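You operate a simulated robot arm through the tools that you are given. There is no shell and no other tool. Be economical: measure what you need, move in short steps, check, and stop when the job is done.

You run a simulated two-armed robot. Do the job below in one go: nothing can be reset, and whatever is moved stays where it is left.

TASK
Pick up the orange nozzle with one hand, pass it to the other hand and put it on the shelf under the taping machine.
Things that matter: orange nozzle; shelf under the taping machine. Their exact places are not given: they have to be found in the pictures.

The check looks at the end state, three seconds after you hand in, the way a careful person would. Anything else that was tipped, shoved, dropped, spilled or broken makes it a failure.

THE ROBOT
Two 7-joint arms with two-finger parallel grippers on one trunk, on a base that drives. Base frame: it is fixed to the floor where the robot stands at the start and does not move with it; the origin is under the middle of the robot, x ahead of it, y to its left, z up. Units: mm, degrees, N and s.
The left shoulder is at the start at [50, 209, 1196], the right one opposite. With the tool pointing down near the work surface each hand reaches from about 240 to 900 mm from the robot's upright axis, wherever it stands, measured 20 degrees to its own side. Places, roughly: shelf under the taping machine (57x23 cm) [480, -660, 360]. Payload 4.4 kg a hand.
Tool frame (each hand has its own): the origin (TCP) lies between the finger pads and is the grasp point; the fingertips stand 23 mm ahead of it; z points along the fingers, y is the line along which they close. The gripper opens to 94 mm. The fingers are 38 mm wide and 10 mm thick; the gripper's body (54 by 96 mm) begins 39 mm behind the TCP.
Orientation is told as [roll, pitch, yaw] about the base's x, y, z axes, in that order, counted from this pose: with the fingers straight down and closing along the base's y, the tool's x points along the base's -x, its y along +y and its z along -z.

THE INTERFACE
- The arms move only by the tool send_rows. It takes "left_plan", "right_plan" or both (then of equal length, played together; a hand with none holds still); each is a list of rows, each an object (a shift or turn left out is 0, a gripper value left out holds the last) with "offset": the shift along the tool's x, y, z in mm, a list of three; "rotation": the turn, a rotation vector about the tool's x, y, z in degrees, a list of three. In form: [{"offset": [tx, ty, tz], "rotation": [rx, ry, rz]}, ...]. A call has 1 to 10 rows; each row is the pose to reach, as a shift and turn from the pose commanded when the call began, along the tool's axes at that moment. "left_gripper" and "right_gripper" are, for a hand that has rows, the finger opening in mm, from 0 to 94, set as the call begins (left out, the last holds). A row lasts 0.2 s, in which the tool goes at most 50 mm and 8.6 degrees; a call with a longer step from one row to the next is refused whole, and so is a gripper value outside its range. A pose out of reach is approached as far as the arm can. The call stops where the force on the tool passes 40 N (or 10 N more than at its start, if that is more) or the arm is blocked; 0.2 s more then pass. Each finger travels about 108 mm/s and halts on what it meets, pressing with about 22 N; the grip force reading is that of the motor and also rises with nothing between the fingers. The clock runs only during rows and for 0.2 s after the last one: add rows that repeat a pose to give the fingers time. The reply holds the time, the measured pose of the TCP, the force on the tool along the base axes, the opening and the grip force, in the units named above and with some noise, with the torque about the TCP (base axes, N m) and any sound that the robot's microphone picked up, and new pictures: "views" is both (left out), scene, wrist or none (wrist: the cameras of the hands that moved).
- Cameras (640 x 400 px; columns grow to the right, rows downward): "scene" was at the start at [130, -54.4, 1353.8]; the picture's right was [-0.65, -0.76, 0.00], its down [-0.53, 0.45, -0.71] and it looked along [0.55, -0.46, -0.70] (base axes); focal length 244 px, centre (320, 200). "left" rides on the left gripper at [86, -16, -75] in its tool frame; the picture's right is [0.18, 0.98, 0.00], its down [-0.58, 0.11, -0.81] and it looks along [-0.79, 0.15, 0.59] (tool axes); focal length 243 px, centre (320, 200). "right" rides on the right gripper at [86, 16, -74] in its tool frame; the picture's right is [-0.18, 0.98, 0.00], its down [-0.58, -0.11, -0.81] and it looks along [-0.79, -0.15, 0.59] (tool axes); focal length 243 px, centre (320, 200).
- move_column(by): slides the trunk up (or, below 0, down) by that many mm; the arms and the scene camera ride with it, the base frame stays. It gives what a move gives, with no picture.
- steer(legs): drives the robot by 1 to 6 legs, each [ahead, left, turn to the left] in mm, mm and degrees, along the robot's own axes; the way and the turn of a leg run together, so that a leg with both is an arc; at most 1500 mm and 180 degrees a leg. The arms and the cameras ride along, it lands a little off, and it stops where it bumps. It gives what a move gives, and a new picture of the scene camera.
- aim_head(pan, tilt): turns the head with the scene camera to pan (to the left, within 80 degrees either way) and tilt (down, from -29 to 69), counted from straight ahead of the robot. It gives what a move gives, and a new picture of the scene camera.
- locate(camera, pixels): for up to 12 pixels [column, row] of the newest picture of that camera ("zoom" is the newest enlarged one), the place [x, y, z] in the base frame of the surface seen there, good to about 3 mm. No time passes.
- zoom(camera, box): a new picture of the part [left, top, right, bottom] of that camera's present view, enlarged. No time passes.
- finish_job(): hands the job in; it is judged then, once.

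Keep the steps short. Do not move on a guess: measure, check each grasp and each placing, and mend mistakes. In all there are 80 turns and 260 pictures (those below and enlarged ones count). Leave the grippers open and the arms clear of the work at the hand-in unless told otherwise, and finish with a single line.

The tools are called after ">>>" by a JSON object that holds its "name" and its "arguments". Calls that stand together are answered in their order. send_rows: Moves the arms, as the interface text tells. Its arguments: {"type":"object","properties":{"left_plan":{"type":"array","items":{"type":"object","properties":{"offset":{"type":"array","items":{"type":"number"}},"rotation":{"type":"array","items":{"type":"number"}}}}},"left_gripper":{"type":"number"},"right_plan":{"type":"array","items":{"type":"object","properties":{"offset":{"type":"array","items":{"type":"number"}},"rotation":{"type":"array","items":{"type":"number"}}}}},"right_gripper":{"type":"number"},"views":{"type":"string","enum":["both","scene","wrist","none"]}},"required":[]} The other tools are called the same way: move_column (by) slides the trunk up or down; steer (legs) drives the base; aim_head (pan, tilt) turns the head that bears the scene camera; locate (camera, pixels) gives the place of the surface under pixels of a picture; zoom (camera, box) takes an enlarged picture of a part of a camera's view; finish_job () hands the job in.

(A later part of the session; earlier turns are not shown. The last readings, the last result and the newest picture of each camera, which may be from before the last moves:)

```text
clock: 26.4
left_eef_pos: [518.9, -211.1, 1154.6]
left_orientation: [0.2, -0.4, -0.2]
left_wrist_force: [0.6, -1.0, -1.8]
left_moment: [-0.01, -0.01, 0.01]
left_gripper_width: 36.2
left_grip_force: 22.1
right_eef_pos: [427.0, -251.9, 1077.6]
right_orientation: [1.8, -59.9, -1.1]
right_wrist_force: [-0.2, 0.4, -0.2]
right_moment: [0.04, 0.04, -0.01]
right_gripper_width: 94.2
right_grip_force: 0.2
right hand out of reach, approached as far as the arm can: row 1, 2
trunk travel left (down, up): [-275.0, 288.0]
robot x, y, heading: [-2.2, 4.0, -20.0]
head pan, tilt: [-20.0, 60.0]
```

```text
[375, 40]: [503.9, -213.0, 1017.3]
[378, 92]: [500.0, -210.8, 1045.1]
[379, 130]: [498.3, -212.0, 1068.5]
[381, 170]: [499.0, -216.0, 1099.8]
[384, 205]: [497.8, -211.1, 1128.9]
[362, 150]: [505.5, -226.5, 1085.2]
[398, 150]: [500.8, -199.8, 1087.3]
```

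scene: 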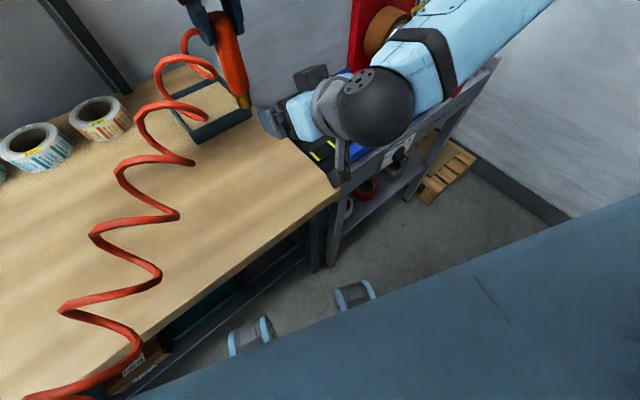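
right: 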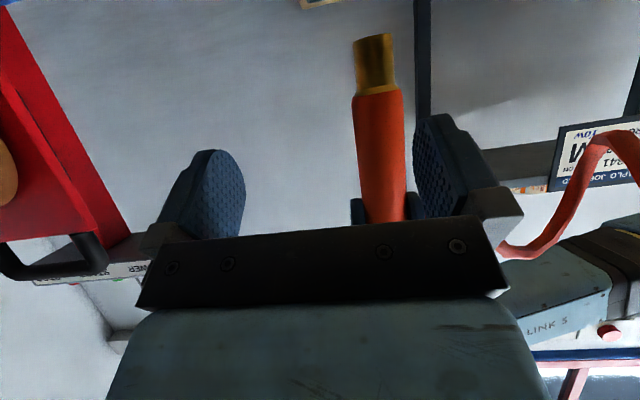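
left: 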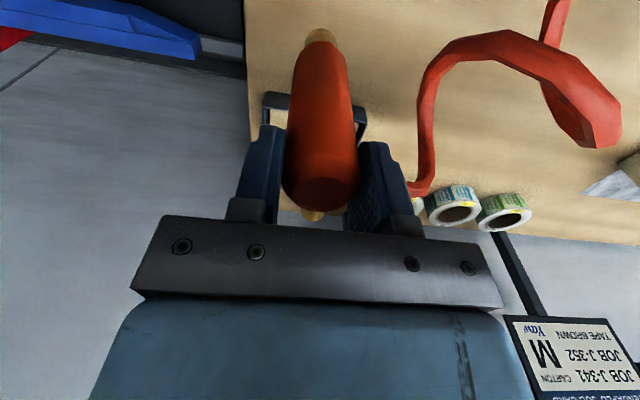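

The nozzle is still upright, axis (517,-213). I'll move the left hand sideways first, then toward the right hand.

>>> {"name": "send_rows", "arguments": {"left_plan": [{"offset": [5, -20, -3]}, {"offset": [12, -39, -6]}, {"offset": [30, -39, -6]}, {"offset": [46, -39, -6]}, {"offset": [60, -39, -6]}, {"offset": [71, -39, -6]}, {"offset": [80, -39, -6]}]}}

```text
clock: 28.0
left_eef_pos: [439.0, -249.8, 1158.6]
left_orientation: [0.2, -0.4, -0.2]
left_wrist_force: [0.4, -1.2, -2.0]
left_moment: [-0.01, 0.01, -0.01]
left_gripper_width: 36.3
left_grip_force: 22.4
right_eef_pos: [427.3, -251.8, 1077.9]
right_orientation: [1.8, -59.9, -0.9]
right_wrist_force: [0.3, -0.3, 0.1]
right_moment: [0.0, 0.03, -0.01]
right_gripper_width: 93.8
right_grip_force: 0.0
trunk travel left (down, up): [-275.0, 288.0]
robot x, y, heading: [2.6, 5.0, -20.2]
head pan, tilt: [-20.0, 60.0]
```

scene: 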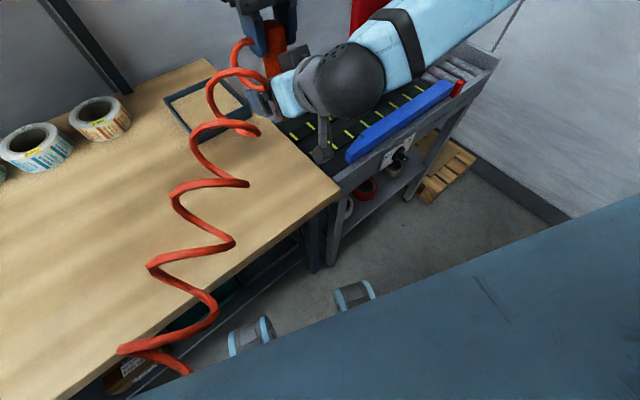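
left: 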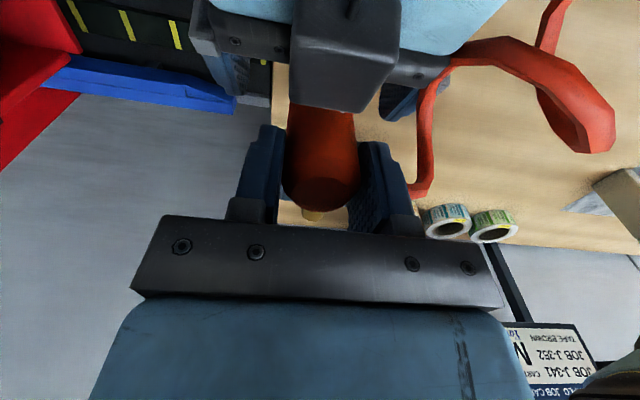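

No contact, and the nozzle is between the right fingers. I'll close the right gripper with the left still holding.

>>> {"name": "send_rows", "arguments": {"right_plan": [{}, {}, {}, {}, {}, {}], "right_gripper": 0, "views": "wrist"}}

```text
clock: 29.4
left_eef_pos: [438.6, -250.9, 1158.7]
left_orientation: [0.0, -0.4, -0.3]
left_wrist_force: [-1.8, -23.1, -0.3]
left_moment: [-0.89, 0.2, 0.01]
left_gripper_width: 36.6
left_grip_force: 21.7
right_eef_pos: [426.9, -252.3, 1078.5]
right_orientation: [1.8, -59.9, -1.0]
right_wrist_force: [2.5, 23.2, 0.5]
right_moment: [-1.01, -0.01, 0.22]
right_gripper_width: 37.1
right_grip_force: 22.3
trunk travel left (down, up): [-275.0, 288.0]
robot x, y, heading: [3.7, 1.6, -20.2]
head pan, tilt: [-20.0, 60.0]
```

right: 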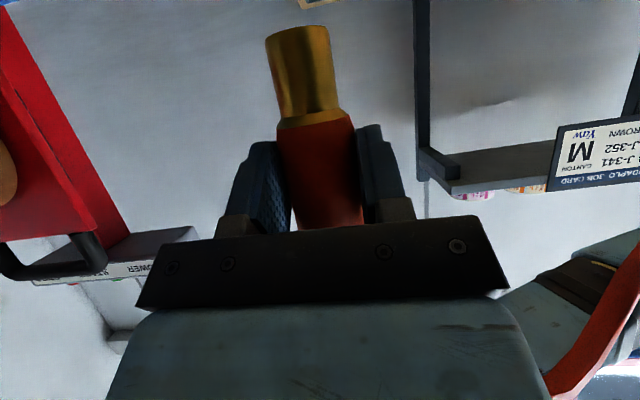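

Both hands hold it (right 37.1 mm, 22 N). I'll open the left gripper, then lift the left hand straight up.

>>> {"name": "send_rows", "arguments": {"left_plan": [{}, {}, {}, {}, {"offset": [0, 0, -20]}, {"offset": [0, 0, -45]}, {"offset": [0, 0, -75]}], "left_gripper": 80}}

```text
clock: 31.0
left_eef_pos: [438.5, -248.6, 1234.1]
left_orientation: [0.2, -0.4, -0.2]
left_wrist_force: [0.3, -0.4, -0.2]
left_moment: [-0.03, -0.01, -0.02]
left_gripper_width: 80.0
left_grip_force: 0.1
right_eef_pos: [427.2, -251.0, 1078.6]
right_orientation: [1.6, -60.0, -1.0]
right_wrist_force: [-0.6, -0.2, 0.0]
right_moment: [-0.04, 0.02, -0.01]
right_gripper_width: 36.4
right_grip_force: 21.8
trunk travel left (down, up): [-275.0, 288.0]
robot x, y, heading: [1.0, 2.3, -20.1]
head pan, tilt: [-20.0, 60.0]
```

scene: 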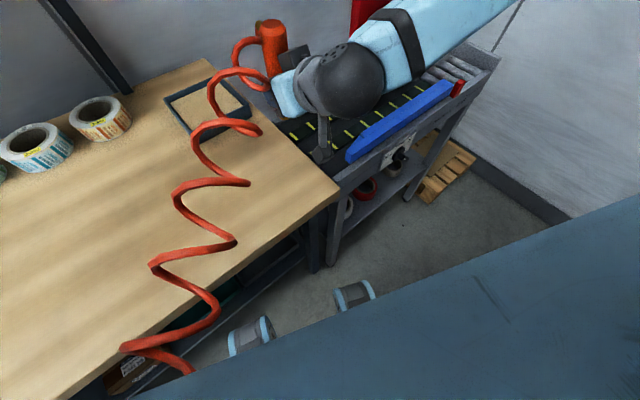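
left: 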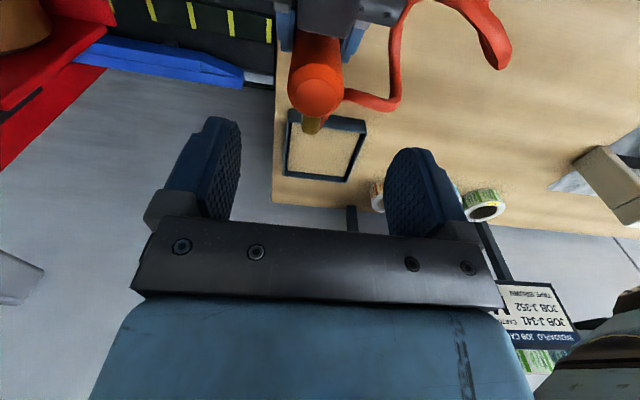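

The handover worked: the right hand alone holds the nozzle upright. I'll move the left hand aside and turn the head to the shelf.

>>> {"name": "send_rows", "arguments": {"left_plan": [{"offset": [-15, 44, 0]}, {"offset": [-30, 88, 0]}, {"offset": [-45, 132, 0]}, {"offset": [-55, 176, 0]}, {"offset": [-60, 220, 0]}], "views": "none"}}

>>> {"name": "aim_head", "arguments": {"pan": -38, "tilt": 50}}

>>> {"name": "zoom", "arguments": {"camera": "scene", "box": [150, 150, 450, 350]}}

```text
clock: 32.2
left_eef_pos: [501.3, -26.9, 1234.8]
left_orientation: [0.2, -0.4, -0.2]
left_wrist_force: [0.3, 0.1, -0.2]
left_moment: [-0.01, 0.02, 0.0]
left_gripper_width: 79.9
left_grip_force: 0.1
right_eef_pos: [428.1, -250.5, 1078.5]
right_orientation: [1.5, -59.9, -0.8]
right_wrist_force: [-0.3, -0.5, 1.0]
right_moment: [-0.02, 0.02, 0.01]
right_gripper_width: 36.7
right_grip_force: 22.2
trunk travel left (down, up): [-275.0, 288.0]
robot x, y, heading: [-2.6, -1.1, -19.7]
head pan, tilt: [-20.0, 60.0]
```

```text
clock: 33.0
left_eef_pos: [501.4, -28.4, 1233.7]
left_orientation: [0.1, -0.4, -0.3]
left_wrist_force: [-0.5, -0.3, 0.0]
left_moment: [0.01, 0.0, 0.0]
left_gripper_width: 79.9
left_grip_force: 0.0
right_eef_pos: [427.6, -250.4, 1078.0]
right_orientation: [1.7, -59.9, -0.9]
right_wrist_force: [-0.5, 0.2, -0.1]
right_moment: [0.03, 0.0, 0.01]
right_gripper_width: 36.6
right_grip_force: 22.0
trunk travel left (down, up): [-275.0, 288.0]
robot x, y, heading: [0.9, 3.2, -20.2]
head pan, tilt: [-38.0, 50.0]
```

scene: 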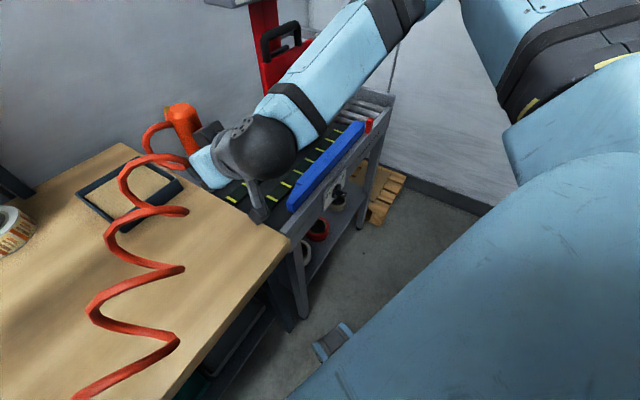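

```text
2.00 times, centred on (300, 250) of scene
```

zoom: 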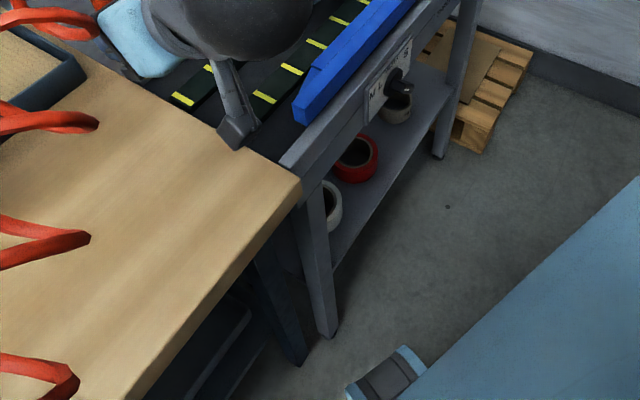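

I need a straight-on view of the shelf. I'll back off and square up to the machine, then check the force from the hose.

>>> {"name": "steer", "arguments": {"legs": [[-200, 0, 0], [0, 0, 20]]}}

```text
clock: 35.6
left_eef_pos: [293.5, 212.1, 1234.6]
left_orientation: [0.1, -0.4, 19.7]
left_wrist_force: [-0.7, -0.5, -0.4]
left_moment: [-0.02, 0.01, -0.02]
left_gripper_width: 80.1
left_grip_force: 0.1
right_eef_pos: [300.2, -22.4, 1079.6]
right_orientation: [1.6, -59.9, 18.9]
right_wrist_force: [-0.2, 0.2, -0.1]
right_moment: [-0.01, 0.05, 0.01]
right_gripper_width: 37.0
right_grip_force: 21.4
trunk travel left (down, up): [-275.0, 288.0]
robot x, y, heading: [-188.0, 68.7, 0.3]
head pan, tilt: [-38.0, 50.0]
```

scene: 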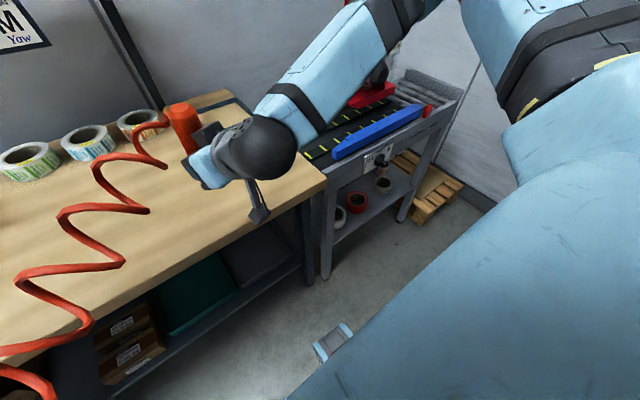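

I'll look left for the hose's anchor before I drive away from it.

>>> {"name": "aim_head", "arguments": {"pan": 20, "tilt": 50}}

```text
clock: 36.9
left_eef_pos: [294.2, 211.6, 1235.6]
left_orientation: [0.1, -0.4, 19.8]
left_wrist_force: [0.6, 0.5, -0.7]
left_moment: [0.0, 0.03, -0.01]
left_gripper_width: 79.8
left_grip_force: 0.1
right_eef_pos: [300.8, -21.7, 1077.6]
right_orientation: [1.7, -60.0, 19.0]
right_wrist_force: [-0.2, -0.3, 0.3]
right_moment: [-0.03, -0.01, 0.01]
right_gripper_width: 36.7
right_grip_force: 22.4
trunk travel left (down, up): [-275.0, 288.0]
robot x, y, heading: [-187.8, 69.6, 0.2]
head pan, tilt: [20.0, 50.0]
```

scene: 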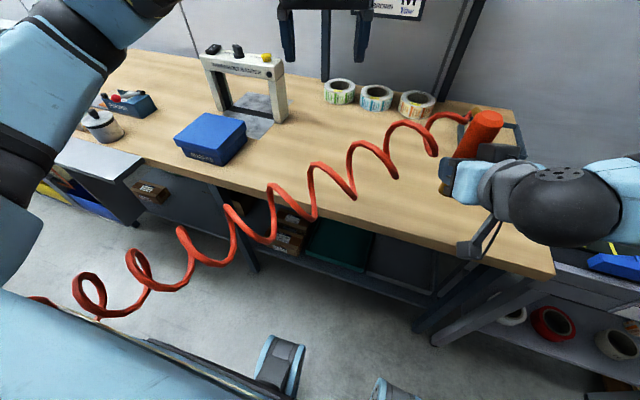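

>>> {"name": "locate", "arguments": {"camera": "scene", "pixels": [[36, 299], [85, 275], [130, 255], [180, 232], [230, 210], [310, 170], [390, 130]]}}

>>> {"name": "aim_head", "arguments": {"pan": 70, "tilt": 45}}

```text
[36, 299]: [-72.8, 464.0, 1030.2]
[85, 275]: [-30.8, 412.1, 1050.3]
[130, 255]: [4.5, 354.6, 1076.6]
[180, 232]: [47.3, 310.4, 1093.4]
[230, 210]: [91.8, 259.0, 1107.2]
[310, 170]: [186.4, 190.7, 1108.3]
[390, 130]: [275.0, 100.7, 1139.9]
```

```text
clock: 38.1
left_eef_pos: [294.0, 211.8, 1234.4]
left_orientation: [0.2, -0.4, 19.8]
left_wrist_force: [0.4, -0.6, -1.3]
left_moment: [0.0, -0.01, 0.02]
left_gripper_width: 79.8
left_grip_force: 0.0
right_eef_pos: [300.6, -22.4, 1077.3]
right_orientation: [1.7, -59.8, 19.0]
right_wrist_force: [0.4, 0.6, -0.6]
right_moment: [0.0, 0.02, 0.0]
right_gripper_width: 36.8
right_grip_force: 22.2
trunk travel left (down, up): [-275.0, 288.0]
robot x, y, heading: [-185.9, 67.8, 0.2]
head pan, tilt: [70.0, 45.0]
```

scene: 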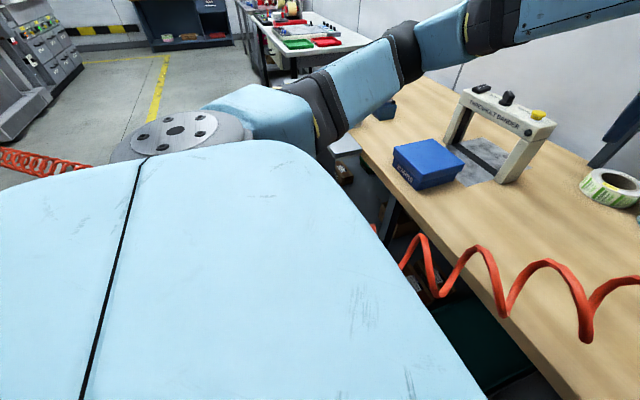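

The hose runs straight back to an anchor far behind the robot and pulls with almost no force, so it won't hinder me. I'll slide right along the machine and look at the shelf.

>>> {"name": "aim_head", "arguments": {"pan": -15, "tilt": 50}}

>>> {"name": "steer", "arguments": {"legs": [[-60, 0, 0], [0, -250, 0]]}}

```text
clock: 39.7
left_eef_pos: [294.1, 213.2, 1235.2]
left_orientation: [0.2, -0.4, 19.8]
left_wrist_force: [-0.4, 0.2, 0.0]
left_moment: [-0.01, -0.03, -0.02]
left_gripper_width: 79.6
left_grip_force: 0.1
right_eef_pos: [301.0, -21.3, 1077.5]
right_orientation: [1.7, -59.9, 18.8]
right_wrist_force: [-0.9, -0.1, 0.1]
right_moment: [0.02, 0.01, -0.03]
right_gripper_width: 36.5
right_grip_force: 22.2
trunk travel left (down, up): [-275.0, 288.0]
robot x, y, heading: [-185.6, 67.2, -0.0]
head pan, tilt: [-15.0, 50.0]
```

scene: 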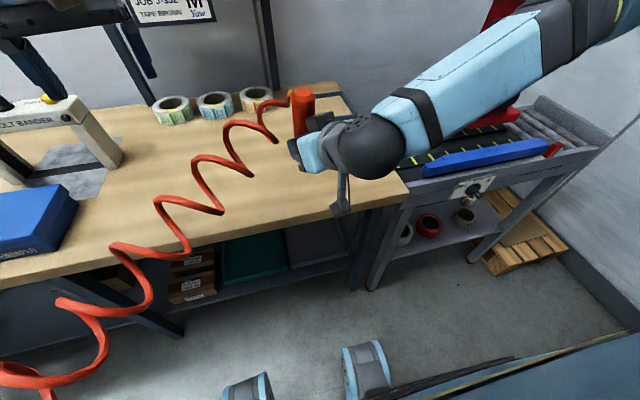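

```text
clock: 43.0
left_eef_pos: [233.6, -33.6, 1234.8]
left_orientation: [0.1, -0.4, 20.0]
left_wrist_force: [-0.8, 0.3, -0.7]
left_moment: [0.03, -0.02, 0.01]
left_gripper_width: 80.0
left_grip_force: 0.0
right_eef_pos: [240.2, -266.7, 1077.5]
right_orientation: [1.7, -59.9, 19.1]
right_wrist_force: [-0.2, 1.3, -2.4]
right_moment: [0.01, 0.0, 0.04]
right_gripper_width: 36.8
right_grip_force: 22.1
trunk travel left (down, up): [-275.0, 288.0]
robot x, y, heading: [-247.1, -180.2, 0.1]
head pan, tilt: [-15.0, 50.0]
```

scene: 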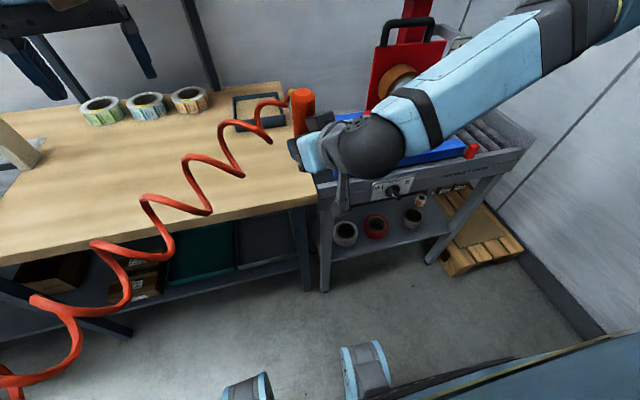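

The shelf and its rolls are in view. I'll measure the shelf, machine front, and posts.

>>> {"name": "zoom", "arguments": {"camera": "scene", "box": [290, 140, 550, 300]}}

>>> {"name": "locate", "arguments": {"camera": "scene", "pixels": [[325, 285], [333, 260], [400, 242], [445, 233], [430, 262], [345, 235], [376, 228], [412, 217], [392, 190], [320, 195], [400, 230], [470, 180]]}}

```text
2.46 times, centred on (420, 220) of scene
```

zoom: 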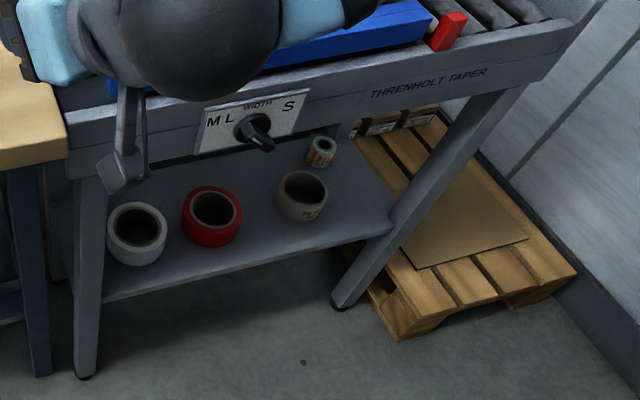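

```text
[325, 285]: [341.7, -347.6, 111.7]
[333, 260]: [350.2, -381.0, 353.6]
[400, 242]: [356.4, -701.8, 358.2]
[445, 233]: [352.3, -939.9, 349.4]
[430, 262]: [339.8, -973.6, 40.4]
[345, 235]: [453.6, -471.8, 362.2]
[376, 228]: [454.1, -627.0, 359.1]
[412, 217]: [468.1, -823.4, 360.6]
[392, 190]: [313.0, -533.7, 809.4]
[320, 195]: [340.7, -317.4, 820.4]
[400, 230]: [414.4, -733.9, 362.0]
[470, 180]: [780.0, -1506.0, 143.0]
```

Shelf: front edge x≈350, y from -381 to -940, z≈360. Rolls sit near y -470, -627 and -823, with a gap near y≈-730. I'll slide right so the right arm faces that gap, then lower the trunk.

>>> {"name": "steer", "arguments": {"legs": [[0, -390, 0]]}}

>>> {"name": "move_column", "arguments": {"by": -270}}

>>> {"name": "aim_head", "arguments": {"pan": -15, "tilt": 42}}

```text
clock: 47.0
left_eef_pos: [236.4, -411.3, 1234.3]
left_orientation: [0.3, -0.4, 20.6]
left_wrist_force: [-0.2, 0.1, -0.5]
left_moment: [-0.01, 0.01, -0.02]
left_gripper_width: 80.2
left_grip_force: 0.0
right_eef_pos: [246.5, -645.7, 1078.3]
right_orientation: [1.7, -59.9, 19.8]
right_wrist_force: [0.1, 0.3, -2.3]
right_moment: [-0.01, 0.02, -0.04]
right_gripper_width: 36.6
right_grip_force: 21.9
trunk travel left (down, up): [-275.0, 288.0]
robot x, y, heading: [-245.5, -563.6, 0.8]
head pan, tilt: [-15.0, 50.0]
```

scene: 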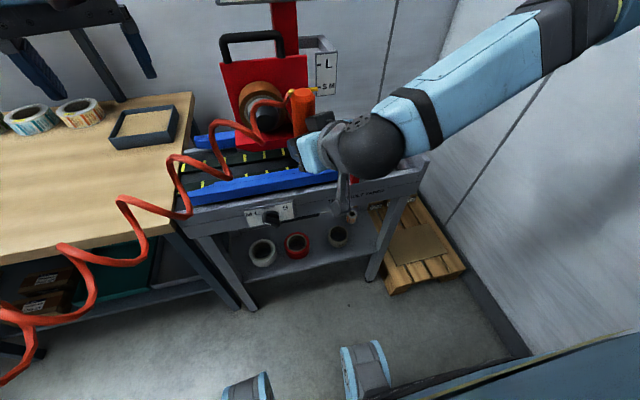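

```text
clock: 49.7
left_eef_pos: [237.6, -412.1, 965.0]
left_orientation: [0.2, -0.3, 20.6]
left_wrist_force: [1.0, 0.4, 0.5]
left_moment: [0.01, -0.01, -0.01]
left_gripper_width: 79.9
left_grip_force: 0.0
right_eef_pos: [246.1, -645.7, 808.9]
right_orientation: [1.7, -59.9, 19.8]
right_wrist_force: [-0.6, 0.2, -1.4]
right_moment: [0.0, 0.05, 0.03]
right_gripper_width: 36.6
right_grip_force: 21.9
trunk travel left (down, up): [-5.0, 558.0]
robot x, y, heading: [-246.9, -563.9, 0.9]
head pan, tilt: [-15.0, 50.0]
```

```text
clock: 50.4
left_eef_pos: [236.6, -411.7, 964.5]
left_orientation: [0.2, -0.5, 20.6]
left_wrist_force: [0.3, -0.4, -0.1]
left_moment: [0.01, -0.01, 0.01]
left_gripper_width: 80.0
left_grip_force: 0.1
right_eef_pos: [247.8, -647.0, 809.3]
right_orientation: [1.7, -60.0, 19.9]
right_wrist_force: [0.2, 0.5, -1.4]
right_moment: [-0.06, 0.02, -0.02]
right_gripper_width: 36.6
right_grip_force: 22.1
trunk travel left (down, up): [-5.0, 558.0]
robot x, y, heading: [-244.1, -563.1, 1.1]
head pan, tilt: [-15.0, 42.0]
```

scene: 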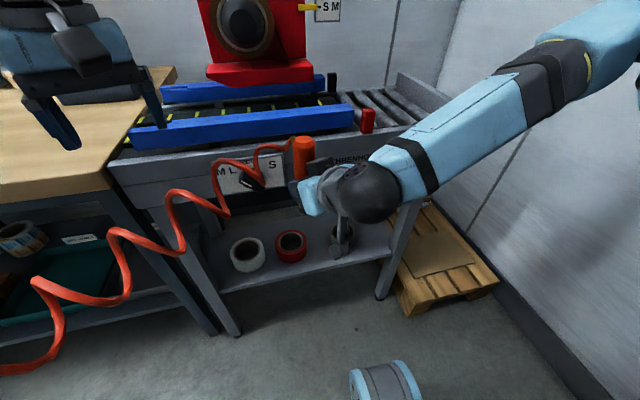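

I'll measure the rolls and the underside of the front rail.

>>> {"name": "zoom", "arguments": {"camera": "scene", "box": [190, 180, 430, 330]}}

>>> {"name": "locate", "arguments": {"camera": "scene", "pixels": [[290, 262], [307, 246], [276, 246], [291, 233], [246, 271], [263, 252], [370, 230], [330, 245], [310, 268], [190, 205], [381, 262], [387, 205]]}}

```text
2.67 times, centred on (310, 255) of scene
```

zoom: 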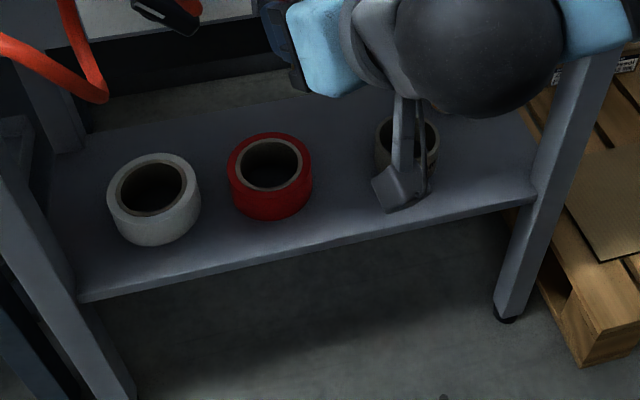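

```text
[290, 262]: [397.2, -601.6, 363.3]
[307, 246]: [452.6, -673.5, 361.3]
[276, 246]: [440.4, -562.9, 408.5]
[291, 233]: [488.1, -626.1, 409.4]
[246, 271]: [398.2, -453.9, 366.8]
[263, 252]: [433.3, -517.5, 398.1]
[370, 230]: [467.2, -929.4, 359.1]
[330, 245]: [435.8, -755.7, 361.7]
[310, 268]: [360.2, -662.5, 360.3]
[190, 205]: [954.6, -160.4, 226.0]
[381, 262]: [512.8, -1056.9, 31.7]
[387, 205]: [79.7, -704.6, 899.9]
```

The gap runs from y≈-668 to -775, so the target for the nozzle is about (415,-722). I'll lower the right hand in front of the shelf in stages, keeping its orientation.

>>> {"name": "send_rows", "arguments": {"right_plan": [{"offset": [28, -11, 11.6]}, {"offset": [56, -22, 23.1]}, {"offset": [84, -33, 34.7]}, {"offset": [112, -44, 46.3]}, {"offset": [140, -55, 57.8]}, {"offset": [167.8, -65.8, 69.4]}], "views": "scene"}}

```text
clock: 51.8
left_eef_pos: [236.6, -412.4, 964.1]
left_orientation: [0.2, -0.4, 20.6]
left_wrist_force: [0.1, 0.0, -0.6]
left_moment: [0.02, 0.03, 0.05]
left_gripper_width: 80.0
left_grip_force: 0.1
right_eef_pos: [248.4, -669.6, 763.3]
right_orientation: [1.6, -59.7, 19.8]
right_wrist_force: [0.3, -0.1, -2.2]
right_moment: [0.02, 0.01, -0.01]
right_gripper_width: 36.6
right_grip_force: 21.6
right hand out of reach, approached as far as the arm can: row 2, 3, 4, 5, 6
trunk travel left (down, up): [-5.0, 558.0]
robot x, y, heading: [-245.9, -560.2, 0.6]
head pan, tilt: [-15.0, 42.0]
```

scene: 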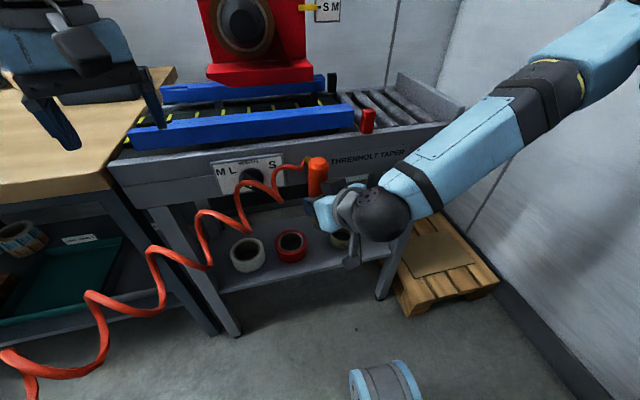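

The low reach is limited at this yaw. The forearm comes in from the right, so a hand turned more to the left should straighten the wrist. I'll test yaw +35° more about the vertical, in place.

>>> {"name": "send_rows", "arguments": {"right_plan": [{"rotation": [-6.9, 0, -4]}, {"rotation": [-13.9, 0, -8]}, {"rotation": [-20.8, 0, -12]}, {"rotation": [-27.7, 0, -16]}, {"rotation": [-30.3, 0, -17.5]}], "views": "none"}}

>>> {"name": "send_rows", "arguments": {"right_plan": [{"offset": [34.6, 0, 20]}, {"offset": [69.3, 0, 40]}, {"offset": [103.9, 0, 60]}, {"offset": [138.6, 0, 80]}], "views": "scene"}}

```text
clock: 53.0
left_eef_pos: [235.6, -410.9, 964.6]
left_orientation: [0.2, -0.3, 20.7]
left_wrist_force: [0.1, -1.1, 0.5]
left_moment: [0.0, -0.01, -0.01]
left_gripper_width: 80.1
left_grip_force: 0.1
right_eef_pos: [246.7, -676.0, 779.2]
right_orientation: [1.5, -60.3, 55.2]
right_wrist_force: [0.5, -0.7, -2.6]
right_moment: [-0.01, 0.02, 0.01]
right_gripper_width: 36.6
right_grip_force: 21.8
right hand out of reach, approached as far as the arm can: row 1, 2, 3, 4, 5
trunk travel left (down, up): [-5.0, 558.0]
robot x, y, heading: [-240.8, -560.9, 0.8]
head pan, tilt: [-15.0, 42.0]
```

```text
clock: 54.0
left_eef_pos: [237.2, -411.7, 964.4]
left_orientation: [0.2, -0.4, 20.6]
left_wrist_force: [-0.3, 0.0, 0.9]
left_moment: [0.02, -0.05, -0.01]
left_gripper_width: 79.7
left_grip_force: 0.1
right_eef_pos: [257.6, -699.8, 769.3]
right_orientation: [1.5, -60.2, 55.0]
right_wrist_force: [0.8, -0.1, -2.0]
right_moment: [-0.03, 0.02, 0.01]
right_gripper_width: 36.8
right_grip_force: 21.6
right hand out of reach, approached as far as the arm can: row 1, 2, 3, 4
trunk travel left (down, up): [-5.0, 558.0]
robot x, y, heading: [-243.9, -565.8, 0.8]
head pan, tilt: [-15.0, 42.0]
```

scene: 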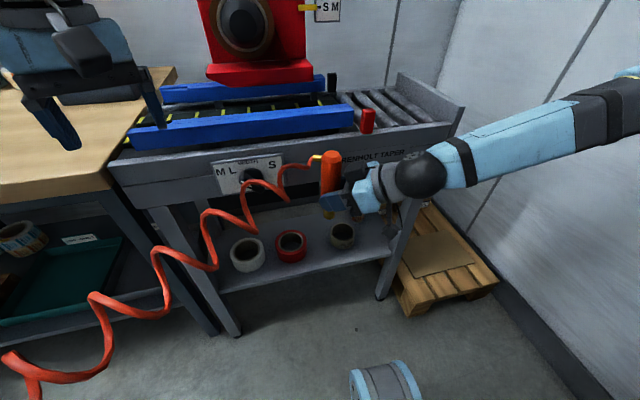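

Turning the yaw doesn't help; the limit is hand pitch versus height. Closer to straight down should reach low, so I'll test a steeper hand (pitch -35) in front of the shelf at low height before planning a regrasp. First I bring the yaw back.

>>> {"name": "send_rows", "arguments": {"right_plan": [{"rotation": [6.9, 0, 4]}, {"rotation": [13.9, 0, 8]}, {"rotation": [20.8, 0, 12]}, {"rotation": [27.7, 0, 16]}, {"rotation": [30.3, 0, 17.5]}], "views": "none"}}

>>> {"name": "send_rows", "arguments": {"right_plan": [{"offset": [0, 0, -20], "rotation": [0, 8, 0]}, {"offset": [0, 0, -40], "rotation": [0, 16, 0]}, {"offset": [0, 0, -40], "rotation": [0, 25, 0]}], "views": "scene"}}

```text
clock: 55.2
left_eef_pos: [236.6, -410.9, 964.6]
left_orientation: [0.3, -0.4, 20.6]
left_wrist_force: [0.6, -0.3, 0.4]
left_moment: [-0.01, 0.03, 0.0]
left_gripper_width: 79.9
left_grip_force: 0.1
right_eef_pos: [260.7, -703.2, 771.5]
right_orientation: [1.7, -59.6, 19.6]
right_wrist_force: [-0.4, -0.3, -2.7]
right_moment: [0.01, 0.05, -0.01]
right_gripper_width: 36.6
right_grip_force: 21.8
right hand out of reach, approached as far as the arm can: row 1, 2, 3, 4
trunk travel left (down, up): [-5.0, 558.0]
robot x, y, heading: [-242.6, -560.1, 0.9]
head pan, tilt: [-15.0, 42.0]
```

```text
refused: row 3 steps farther than a row can; nothing moved
```

>>> {"name": "send_rows", "arguments": {"right_plan": [{"offset": [0, 0, -20], "rotation": [0, 8.3, 0]}, {"offset": [0, 0, -40], "rotation": [0, 16.6, 0]}, {"offset": [0, 0, -50], "rotation": [0, 25, 0]}], "views": "none"}}

```text
clock: 56.0
left_eef_pos: [236.3, -411.8, 964.2]
left_orientation: [0.2, -0.4, 20.6]
left_wrist_force: [0.7, 0.3, 0.2]
left_moment: [-0.02, 0.0, 0.01]
left_gripper_width: 80.0
left_grip_force: 0.0
right_eef_pos: [219.6, -720.6, 795.5]
right_orientation: [1.0, -34.9, 20.8]
right_wrist_force: [0.0, 1.4, -1.6]
right_moment: [-0.01, 0.05, -0.01]
right_gripper_width: 36.4
right_grip_force: 22.2
trunk travel left (down, up): [-5.0, 558.0]
robot x, y, heading: [-242.8, -561.8, 0.8]
head pan, tilt: [-15.0, 42.0]
```

Pitch -35 is reached. I'll test a straight descent of 300 mm in front of the shelf, at x≈220, clear of the edge at x 350.

>>> {"name": "send_rows", "arguments": {"right_plan": [{"offset": [21.5, 0, 30.7]}, {"offset": [43, 0, 61.4]}, {"offset": [64.5, 0, 92.1]}, {"offset": [86, 0, 122.8]}, {"offset": [107.5, 0, 153.5]}, {"offset": [129, 0, 184.3]}, {"offset": [150.5, 0, 215]}, {"offset": [172, 0, 245.7]}], "views": "scene"}}

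```text
clock: 57.8
left_eef_pos: [235.7, -411.0, 963.6]
left_orientation: [0.2, -0.4, 20.6]
left_wrist_force: [0.5, 0.1, -0.2]
left_moment: [-0.02, 0.01, -0.04]
left_gripper_width: 79.9
left_grip_force: 0.2
right_eef_pos: [220.3, -774.4, 609.1]
right_orientation: [1.1, -35.0, 20.7]
right_wrist_force: [0.4, 0.1, -2.1]
right_moment: [-0.03, 0.03, -0.02]
right_gripper_width: 36.7
right_grip_force: 21.9
right hand out of reach, approached as far as the arm can: row 4, 5, 6, 7, 8
trunk travel left (down, up): [-5.0, 558.0]
robot x, y, heading: [-242.8, -561.8, 0.9]
head pan, tilt: [-15.0, 42.0]
```

scene: 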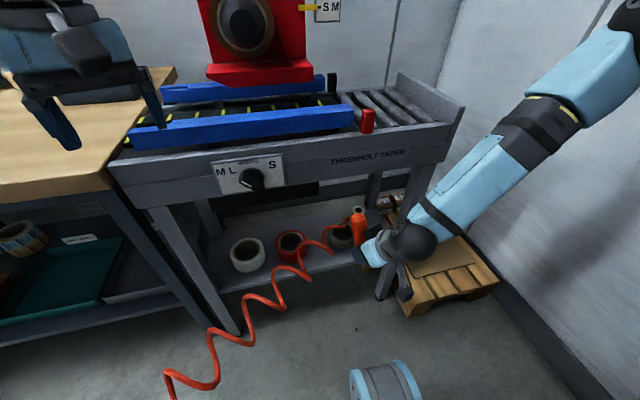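

The hand is being pushed outward, so the arm is too folded here. I'll back the base off 300 mm and shift it left 120 mm so the right arm works extended, on its own side.

>>> {"name": "steer", "arguments": {"legs": [[-300, 0, 0], [0, 120, 0]]}}

```text
clock: 59.4
left_eef_pos: [53.1, -382.2, 958.3]
left_orientation: [-0.1, 0.2, 22.9]
left_wrist_force: [-0.4, -0.5, -0.2]
left_moment: [0.0, 0.01, 0.03]
left_gripper_width: 79.9
left_grip_force: 0.1
right_eef_pos: [43.7, -742.6, 604.2]
right_orientation: [0.5, -33.8, 24.2]
right_wrist_force: [0.6, -0.4, -3.1]
right_moment: [-0.02, 0.03, -0.02]
right_gripper_width: 36.8
right_grip_force: 21.7
trunk travel left (down, up): [-5.0, 558.0]
robot x, y, heading: [-425.3, -555.8, 3.1]
head pan, tilt: [-15.0, 42.0]
stopped in leg 1: the robot was blocked; the commanded pose is now the measured one
```

scene: 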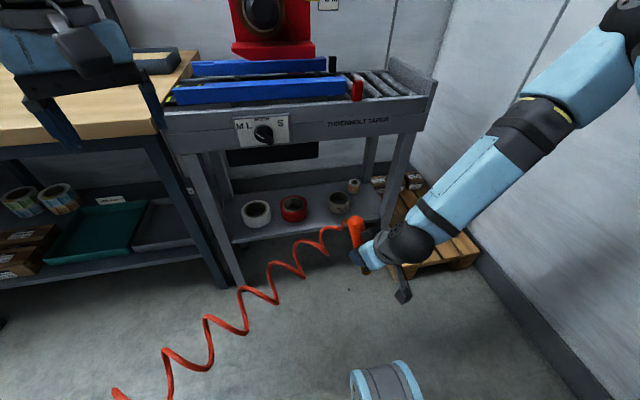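

The base bumped into something behind at x≈-425. I'll ease forward, then shift left, and look back for what was touched.

>>> {"name": "steer", "arguments": {"legs": [[40, 0, 0], [0, 110, -2]]}}

>>> {"name": "aim_head", "arguments": {"pan": 80, "tilt": 30}}

>>> {"name": "aim_head", "arguments": {"pan": -80, "tilt": 30}}

```text
clock: 61.5
left_eef_pos: [90.9, -298.7, 963.9]
left_orientation: [0.1, -0.4, 20.4]
left_wrist_force: [0.8, -0.6, 0.4]
left_moment: [0.01, 0.0, 0.01]
left_gripper_width: 79.9
left_grip_force: 0.0
right_eef_pos: [69.4, -657.5, 607.0]
right_orientation: [0.8, -34.6, 21.3]
right_wrist_force: [0.5, 0.9, -1.6]
right_moment: [0.0, 0.03, 0.02]
right_gripper_width: 36.7
right_grip_force: 21.8
trunk travel left (down, up): [-5.0, 558.0]
robot x, y, heading: [-387.0, -444.6, 0.9]
head pan, tilt: [-15.0, 42.0]
```

scene: 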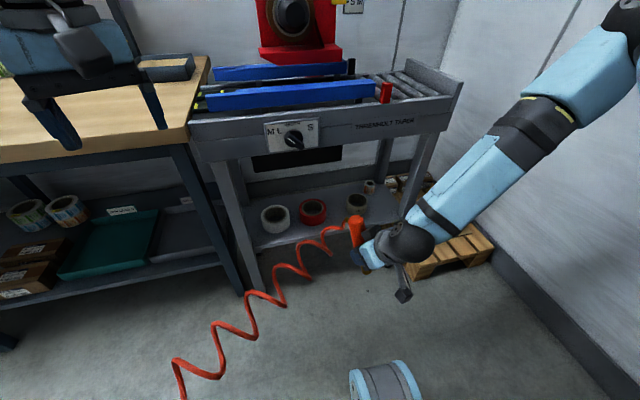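

```text
clock: 63.2
left_eef_pos: [90.9, -298.3, 965.0]
left_orientation: [0.2, -0.3, 20.4]
left_wrist_force: [0.1, -0.4, 0.4]
left_moment: [0.03, 0.0, -0.01]
left_gripper_width: 80.1
left_grip_force: 0.0
right_eef_pos: [69.8, -657.6, 607.0]
right_orientation: [0.8, -34.8, 21.4]
right_wrist_force: [0.4, -0.1, -0.8]
right_moment: [-0.04, 0.05, -0.01]
right_gripper_width: 36.6
right_grip_force: 22.1
trunk travel left (down, up): [-5.0, 558.0]
robot x, y, heading: [-391.0, -448.6, 0.5]
head pan, tilt: [80.0, 30.0]
```

scene: 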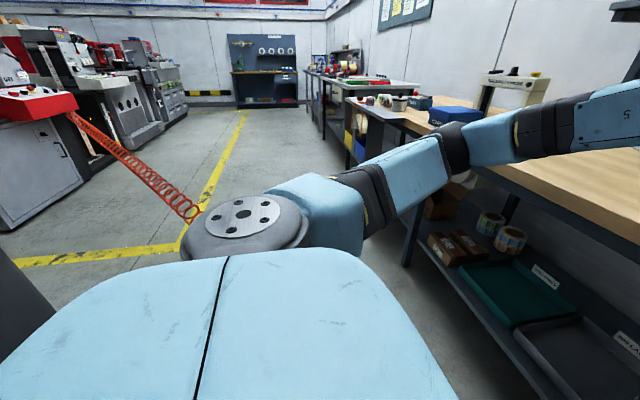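

```text
clock: 65.6
left_eef_pos: [90.4, -297.9, 963.1]
left_orientation: [0.3, -0.4, 20.4]
left_wrist_force: [-0.9, 0.1, -0.5]
left_moment: [0.0, 0.0, 0.02]
left_gripper_width: 80.1
left_grip_force: 0.0
right_eef_pos: [70.5, -657.9, 608.4]
right_orientation: [0.8, -34.7, 21.3]
right_wrist_force: [0.1, 0.2, -1.9]
right_moment: [0.0, 0.01, -0.01]
right_gripper_width: 36.6
right_grip_force: 22.0
trunk travel left (down, up): [-5.0, 558.0]
robot x, y, heading: [-389.0, -448.2, 0.8]
head pan, tilt: [-80.0, 30.0]
```

scene: 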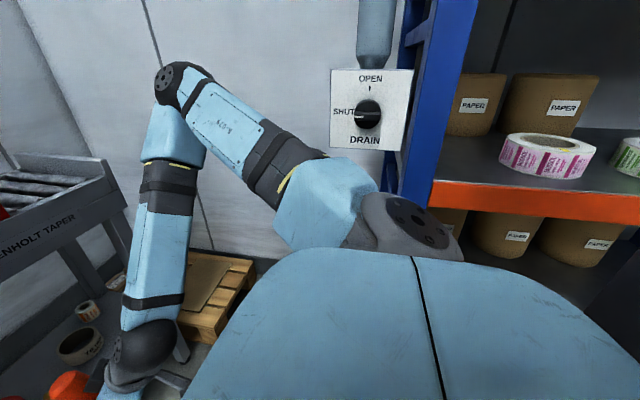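

The rack behind stands undisturbed; I'll stay clear of it. Next, the right arm extends toward the shelf front with hand pitch -60 and yaw 0.

>>> {"name": "aim_head", "arguments": {"pan": -20, "tilt": 38}}

>>> {"name": "send_rows", "arguments": {"right_plan": [{"offset": [-21.8, -20, 15.1], "rotation": [3.2, -5, 2.9]}, {"offset": [-43.7, -40, 30.2], "rotation": [6.3, -10, 5.8]}, {"offset": [-65.5, -60, 45.3], "rotation": [9.5, -15, 8.7]}, {"offset": [-87.4, -80, 60.4], "rotation": [12.6, -20, 11.6]}, {"offset": [-109.2, -100, 75.5], "rotation": [15.8, -25, 14.5]}], "views": "scene"}}

```text
clock: 66.9
left_eef_pos: [88.8, -299.0, 963.9]
left_orientation: [0.2, -0.2, 20.4]
left_wrist_force: [0.8, 0.4, -0.2]
left_moment: [0.02, 0.01, -0.02]
left_gripper_width: 79.9
left_grip_force: 0.0
right_eef_pos: [70.6, -658.0, 607.1]
right_orientation: [0.8, -34.7, 21.3]
right_wrist_force: [0.4, 0.3, -2.3]
right_moment: [-0.03, 0.03, -0.02]
right_gripper_width: 36.6
right_grip_force: 21.9
trunk travel left (down, up): [-5.0, 558.0]
robot x, y, heading: [-388.2, -445.7, 0.6]
head pan, tilt: [-20.0, 38.0]
```

scene: 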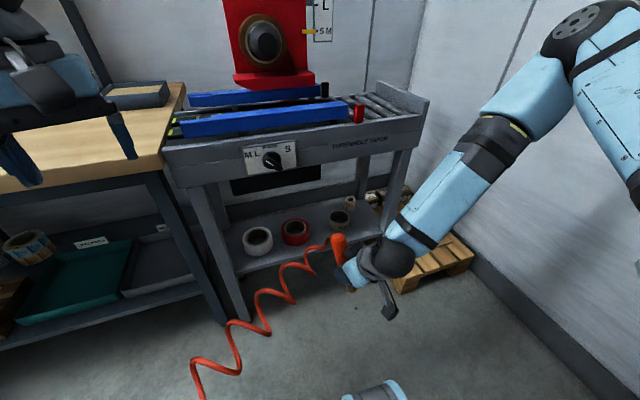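

```text
clock: 68.1
left_eef_pos: [91.2, -298.5, 963.5]
left_orientation: [0.3, -0.3, 20.3]
left_wrist_force: [-0.2, 0.0, 0.1]
left_moment: [-0.01, 0.0, 0.0]
left_gripper_width: 80.0
left_grip_force: 0.1
right_eef_pos: [235.2, -694.1, 684.5]
right_orientation: [-0.3, -57.5, -0.6]
right_wrist_force: [-0.5, 0.0, -1.3]
right_moment: [0.0, 0.04, 0.0]
right_gripper_width: 36.7
right_grip_force: 21.9
right hand out of reach, approached as far as the arm can: row 1, 2, 3, 4, 5
trunk travel left (down, up): [-5.0, 558.0]
robot x, y, heading: [-389.8, -450.3, 0.6]
head pan, tilt: [-20.0, 38.0]
```

scene: 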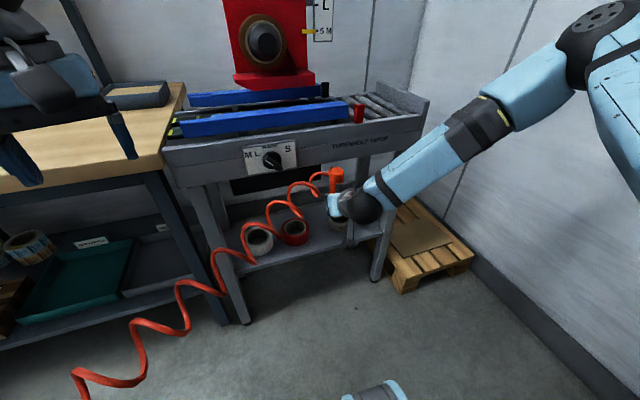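

Reach at low height improves with distance (z 684 now). Next test: pitch -35 further out and low, at (280,-710,500), still in front of the shelf.

>>> {"name": "send_rows", "arguments": {"right_plan": [{"offset": [22, -3, 23], "rotation": [0, 4, 0]}, {"offset": [44, -6, 46], "rotation": [0, 8, 0]}, {"offset": [66, -8, 69], "rotation": [0, 12, 0]}, {"offset": [88, -11, 92], "rotation": [0, 16, 0]}, {"offset": [110, -14, 115], "rotation": [0, 20, 0]}, {"offset": [131.8, -16, 137.3], "rotation": [0, 22.5, 0]}], "views": "scene"}}

```text
clock: 69.5
left_eef_pos: [90.6, -299.7, 964.3]
left_orientation: [0.1, -0.3, 20.4]
left_wrist_force: [0.7, 0.1, -0.2]
left_moment: [0.03, -0.03, 0.01]
left_gripper_width: 80.1
left_grip_force: 0.0
right_eef_pos: [245.1, -760.6, 599.4]
right_orientation: [0.7, -37.3, 0.1]
right_wrist_force: [-0.5, -0.1, -2.2]
right_moment: [0.0, 0.04, -0.02]
right_gripper_width: 36.7
right_grip_force: 21.8
right hand out of reach, approached as far as the arm can: row 1, 2, 3, 4, 5, 6
trunk travel left (down, up): [-5.0, 558.0]
robot x, y, heading: [-389.0, -448.4, 0.7]
head pan, tilt: [-20.0, 38.0]
```

scene: 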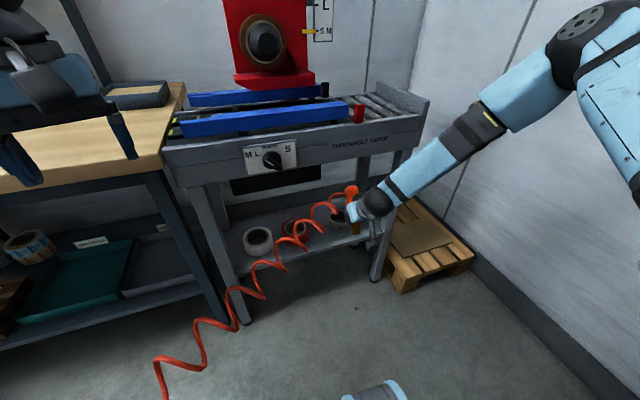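

I need to understand the arm's shape, so I'll measure the elbow and wrist positions.

>>> {"name": "locate", "arguments": {"camera": "scene", "pixels": [[590, 30], [530, 80], [480, 120], [430, 165], [378, 203], [358, 213], [353, 190], [352, 228], [375, 240]]}}

>>> {"name": "zoom", "arguments": {"camera": "scene", "box": [310, 160, 430, 260]}}

```text
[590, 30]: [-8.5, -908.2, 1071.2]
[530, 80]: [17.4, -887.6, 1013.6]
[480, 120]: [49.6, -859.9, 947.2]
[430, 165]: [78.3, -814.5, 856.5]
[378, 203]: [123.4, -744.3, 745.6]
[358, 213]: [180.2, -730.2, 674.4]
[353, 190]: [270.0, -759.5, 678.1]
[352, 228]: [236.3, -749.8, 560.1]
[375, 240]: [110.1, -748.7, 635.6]
```

```text
4.00 times, centred on (370, 210) of scene
```

zoom: 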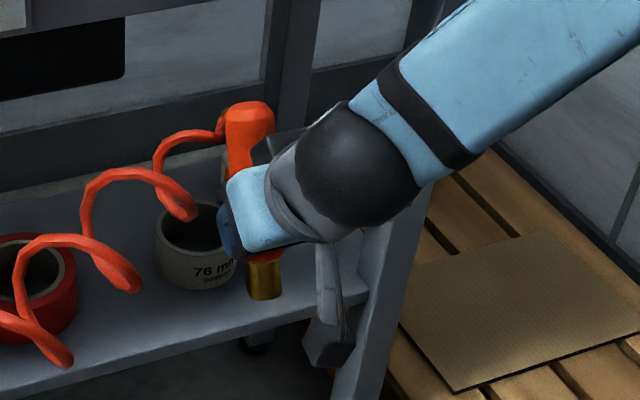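

The measurement explains it: the forearm slopes steeply down, and the hand can't bend much past straight. So the shelf needs a steep hand (about 35° from vertical), in line with the forearm and gripping the nozzle near its top. Plan: stand the nozzle on the table, regrip it high with the right hand, then place it. First I raise the trunk and bring the nozzle back upright.

>>> {"name": "move_column", "arguments": {"by": 100}}

>>> {"name": "send_rows", "arguments": {"right_plan": [{"offset": [-6.7, 17.2, -30.9], "rotation": [-1.5, -2.25, -1.33]}, {"offset": [-13.4, 34.4, -61.7], "rotation": [-3, -4.5, -2.66]}, {"offset": [-20, 51.6, -92.6], "rotation": [-4.5, -6.75, -4]}, {"offset": [-26.7, 68.8, -123.4], "rotation": [-6, -9, -5.3]}, {"offset": [-33.4, 86, -154.3], "rotation": [-7.55, -11.25, -6.65]}, {"offset": [-40, 103.2, -185.2], "rotation": [-9, -13.5, -8]}, {"offset": [-46.8, 120.4, -216], "rotation": [-10.6, -15.75, -9.3]}, {"offset": [-53.4, 137.6, -246.9], "rotation": [-12, -18, -10.6]}, {"offset": [-60, 154.8, -277.7], "rotation": [-13.6, -20.25, -12]}, {"offset": [-66.8, 172, -308.6], "rotation": [-15.1, -22.5, -13.3]}], "views": "scene"}}

```text
clock: 70.9
left_eef_pos: [90.3, -298.6, 1063.0]
left_orientation: [0.3, -0.3, 20.4]
left_wrist_force: [0.7, -0.1, -0.7]
left_moment: [0.01, 0.0, 0.02]
left_gripper_width: 79.8
left_grip_force: 0.0
right_eef_pos: [245.6, -762.7, 699.3]
right_orientation: [0.9, -37.2, 0.0]
right_wrist_force: [0.1, -0.3, -2.4]
right_moment: [-0.01, -0.02, -0.02]
right_gripper_width: 36.9
right_grip_force: 22.0
trunk travel left (down, up): [-105.0, 458.0]
robot x, y, heading: [-391.6, -448.7, 0.5]
head pan, tilt: [-20.0, 38.0]
```

```text
clock: 73.1
left_eef_pos: [89.1, -299.4, 1063.7]
left_orientation: [0.1, -0.3, 20.4]
left_wrist_force: [0.2, -0.1, -1.0]
left_moment: [0.02, 0.02, 0.02]
left_gripper_width: 79.9
left_grip_force: 0.1
right_eef_pos: [109.0, -590.9, 989.7]
right_orientation: [1.0, -60.2, 19.6]
right_wrist_force: [-0.7, 0.8, -2.1]
right_moment: [-0.03, 0.02, 0.03]
right_gripper_width: 36.4
right_grip_force: 21.7
trunk travel left (down, up): [-105.0, 458.0]
robot x, y, heading: [-387.7, -449.2, 0.7]
head pan, tilt: [-20.0, 38.0]
```

scene: 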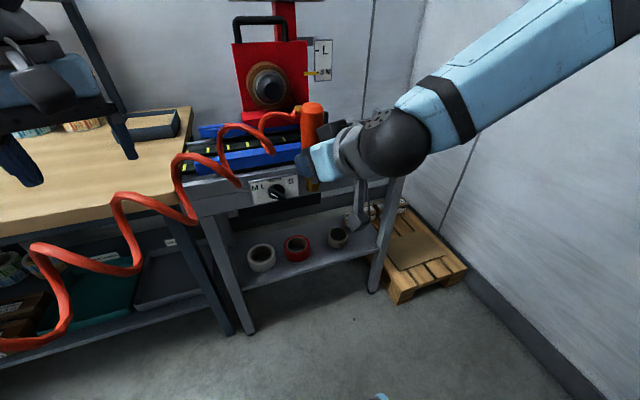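

The nozzle is upright again, bottom at z≈926. I'll drive left and then ahead so that the nozzle hangs over the free table corner near (420,-175).

>>> {"name": "steer", "arguments": {"legs": [[0, 413, -0.7], [300, 0, 0]]}}

>>> {"name": "aim_head", "arguments": {"pan": -15, "tilt": 40}}

```text
clock: 79.0
left_eef_pos: [395.7, 112.9, 1064.4]
left_orientation: [0.3, -0.2, 19.2]
left_wrist_force: [0.3, 0.1, -0.8]
left_moment: [-0.02, 0.01, -0.03]
left_gripper_width: 80.0
left_grip_force: 0.0
right_eef_pos: [409.3, -179.2, 989.3]
right_orientation: [1.2, -60.1, 18.4]
right_wrist_force: [0.4, -0.4, -1.7]
right_moment: [0.0, 0.0, 0.0]
right_gripper_width: 36.5
right_grip_force: 21.8
trunk travel left (down, up): [-105.0, 458.0]
robot x, y, heading: [-88.4, -24.5, -0.8]
head pan, tilt: [-20.0, 38.0]
```

scene: 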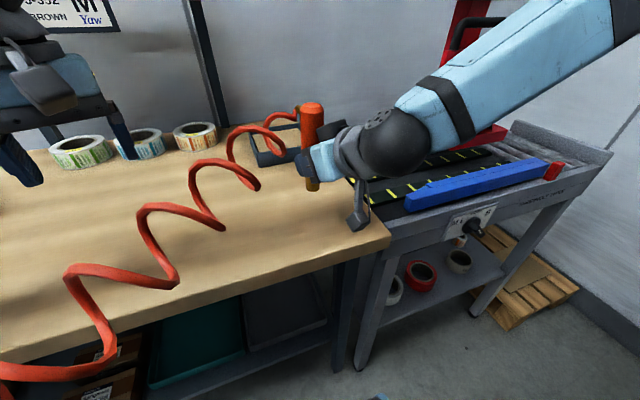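

```text
clock: 79.7
left_eef_pos: [394.7, 113.4, 1063.9]
left_orientation: [0.3, -0.3, 19.1]
left_wrist_force: [0.1, 0.5, 1.1]
left_moment: [-0.01, 0.04, -0.01]
left_gripper_width: 80.0
left_grip_force: 0.0
right_eef_pos: [406.7, -180.7, 989.1]
right_orientation: [1.3, -60.1, 18.3]
right_wrist_force: [0.6, -0.5, -2.4]
right_moment: [-0.01, 0.04, -0.02]
right_gripper_width: 36.4
right_grip_force: 22.0
trunk travel left (down, up): [-105.0, 458.0]
robot x, y, heading: [-86.0, -23.9, -0.5]
head pan, tilt: [-15.0, 40.0]
```

scene: 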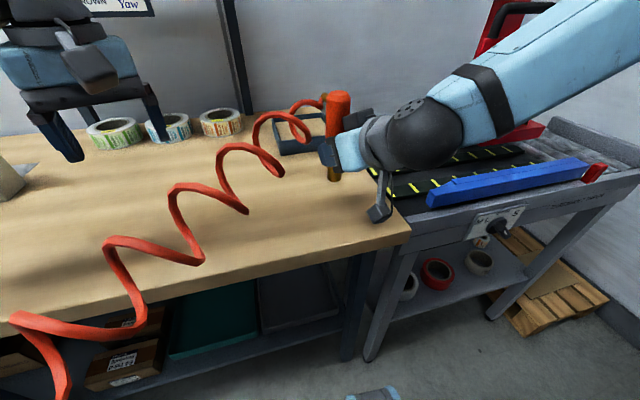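

The wrist camera hangs low on the right hand; I'll check its lowest point against the nozzle's bottom before lowering.

>>> {"name": "locate", "arguments": {"camera": "scene", "pixels": [[378, 216], [381, 208], [375, 213], [333, 176], [334, 165], [338, 98], [337, 130]]}}

>>> {"name": "zoom", "arguments": {"camera": "scene", "box": [290, 80, 430, 230]}}

```text
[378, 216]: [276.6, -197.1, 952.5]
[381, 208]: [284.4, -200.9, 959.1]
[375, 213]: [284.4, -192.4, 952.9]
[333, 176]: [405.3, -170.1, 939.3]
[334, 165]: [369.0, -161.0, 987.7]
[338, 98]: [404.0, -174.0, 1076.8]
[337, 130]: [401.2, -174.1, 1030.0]
```

```text
2.67 times, centred on (360, 155) of scene
```

zoom: 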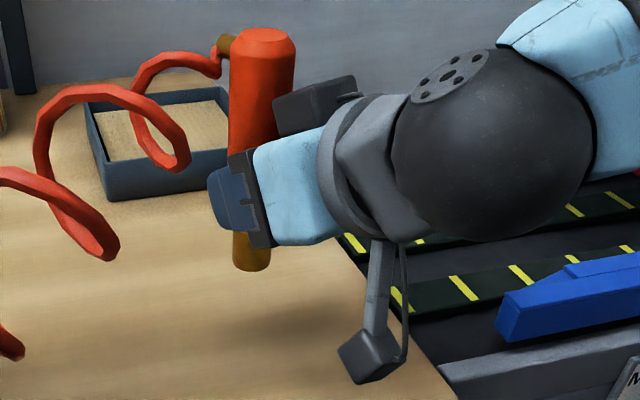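

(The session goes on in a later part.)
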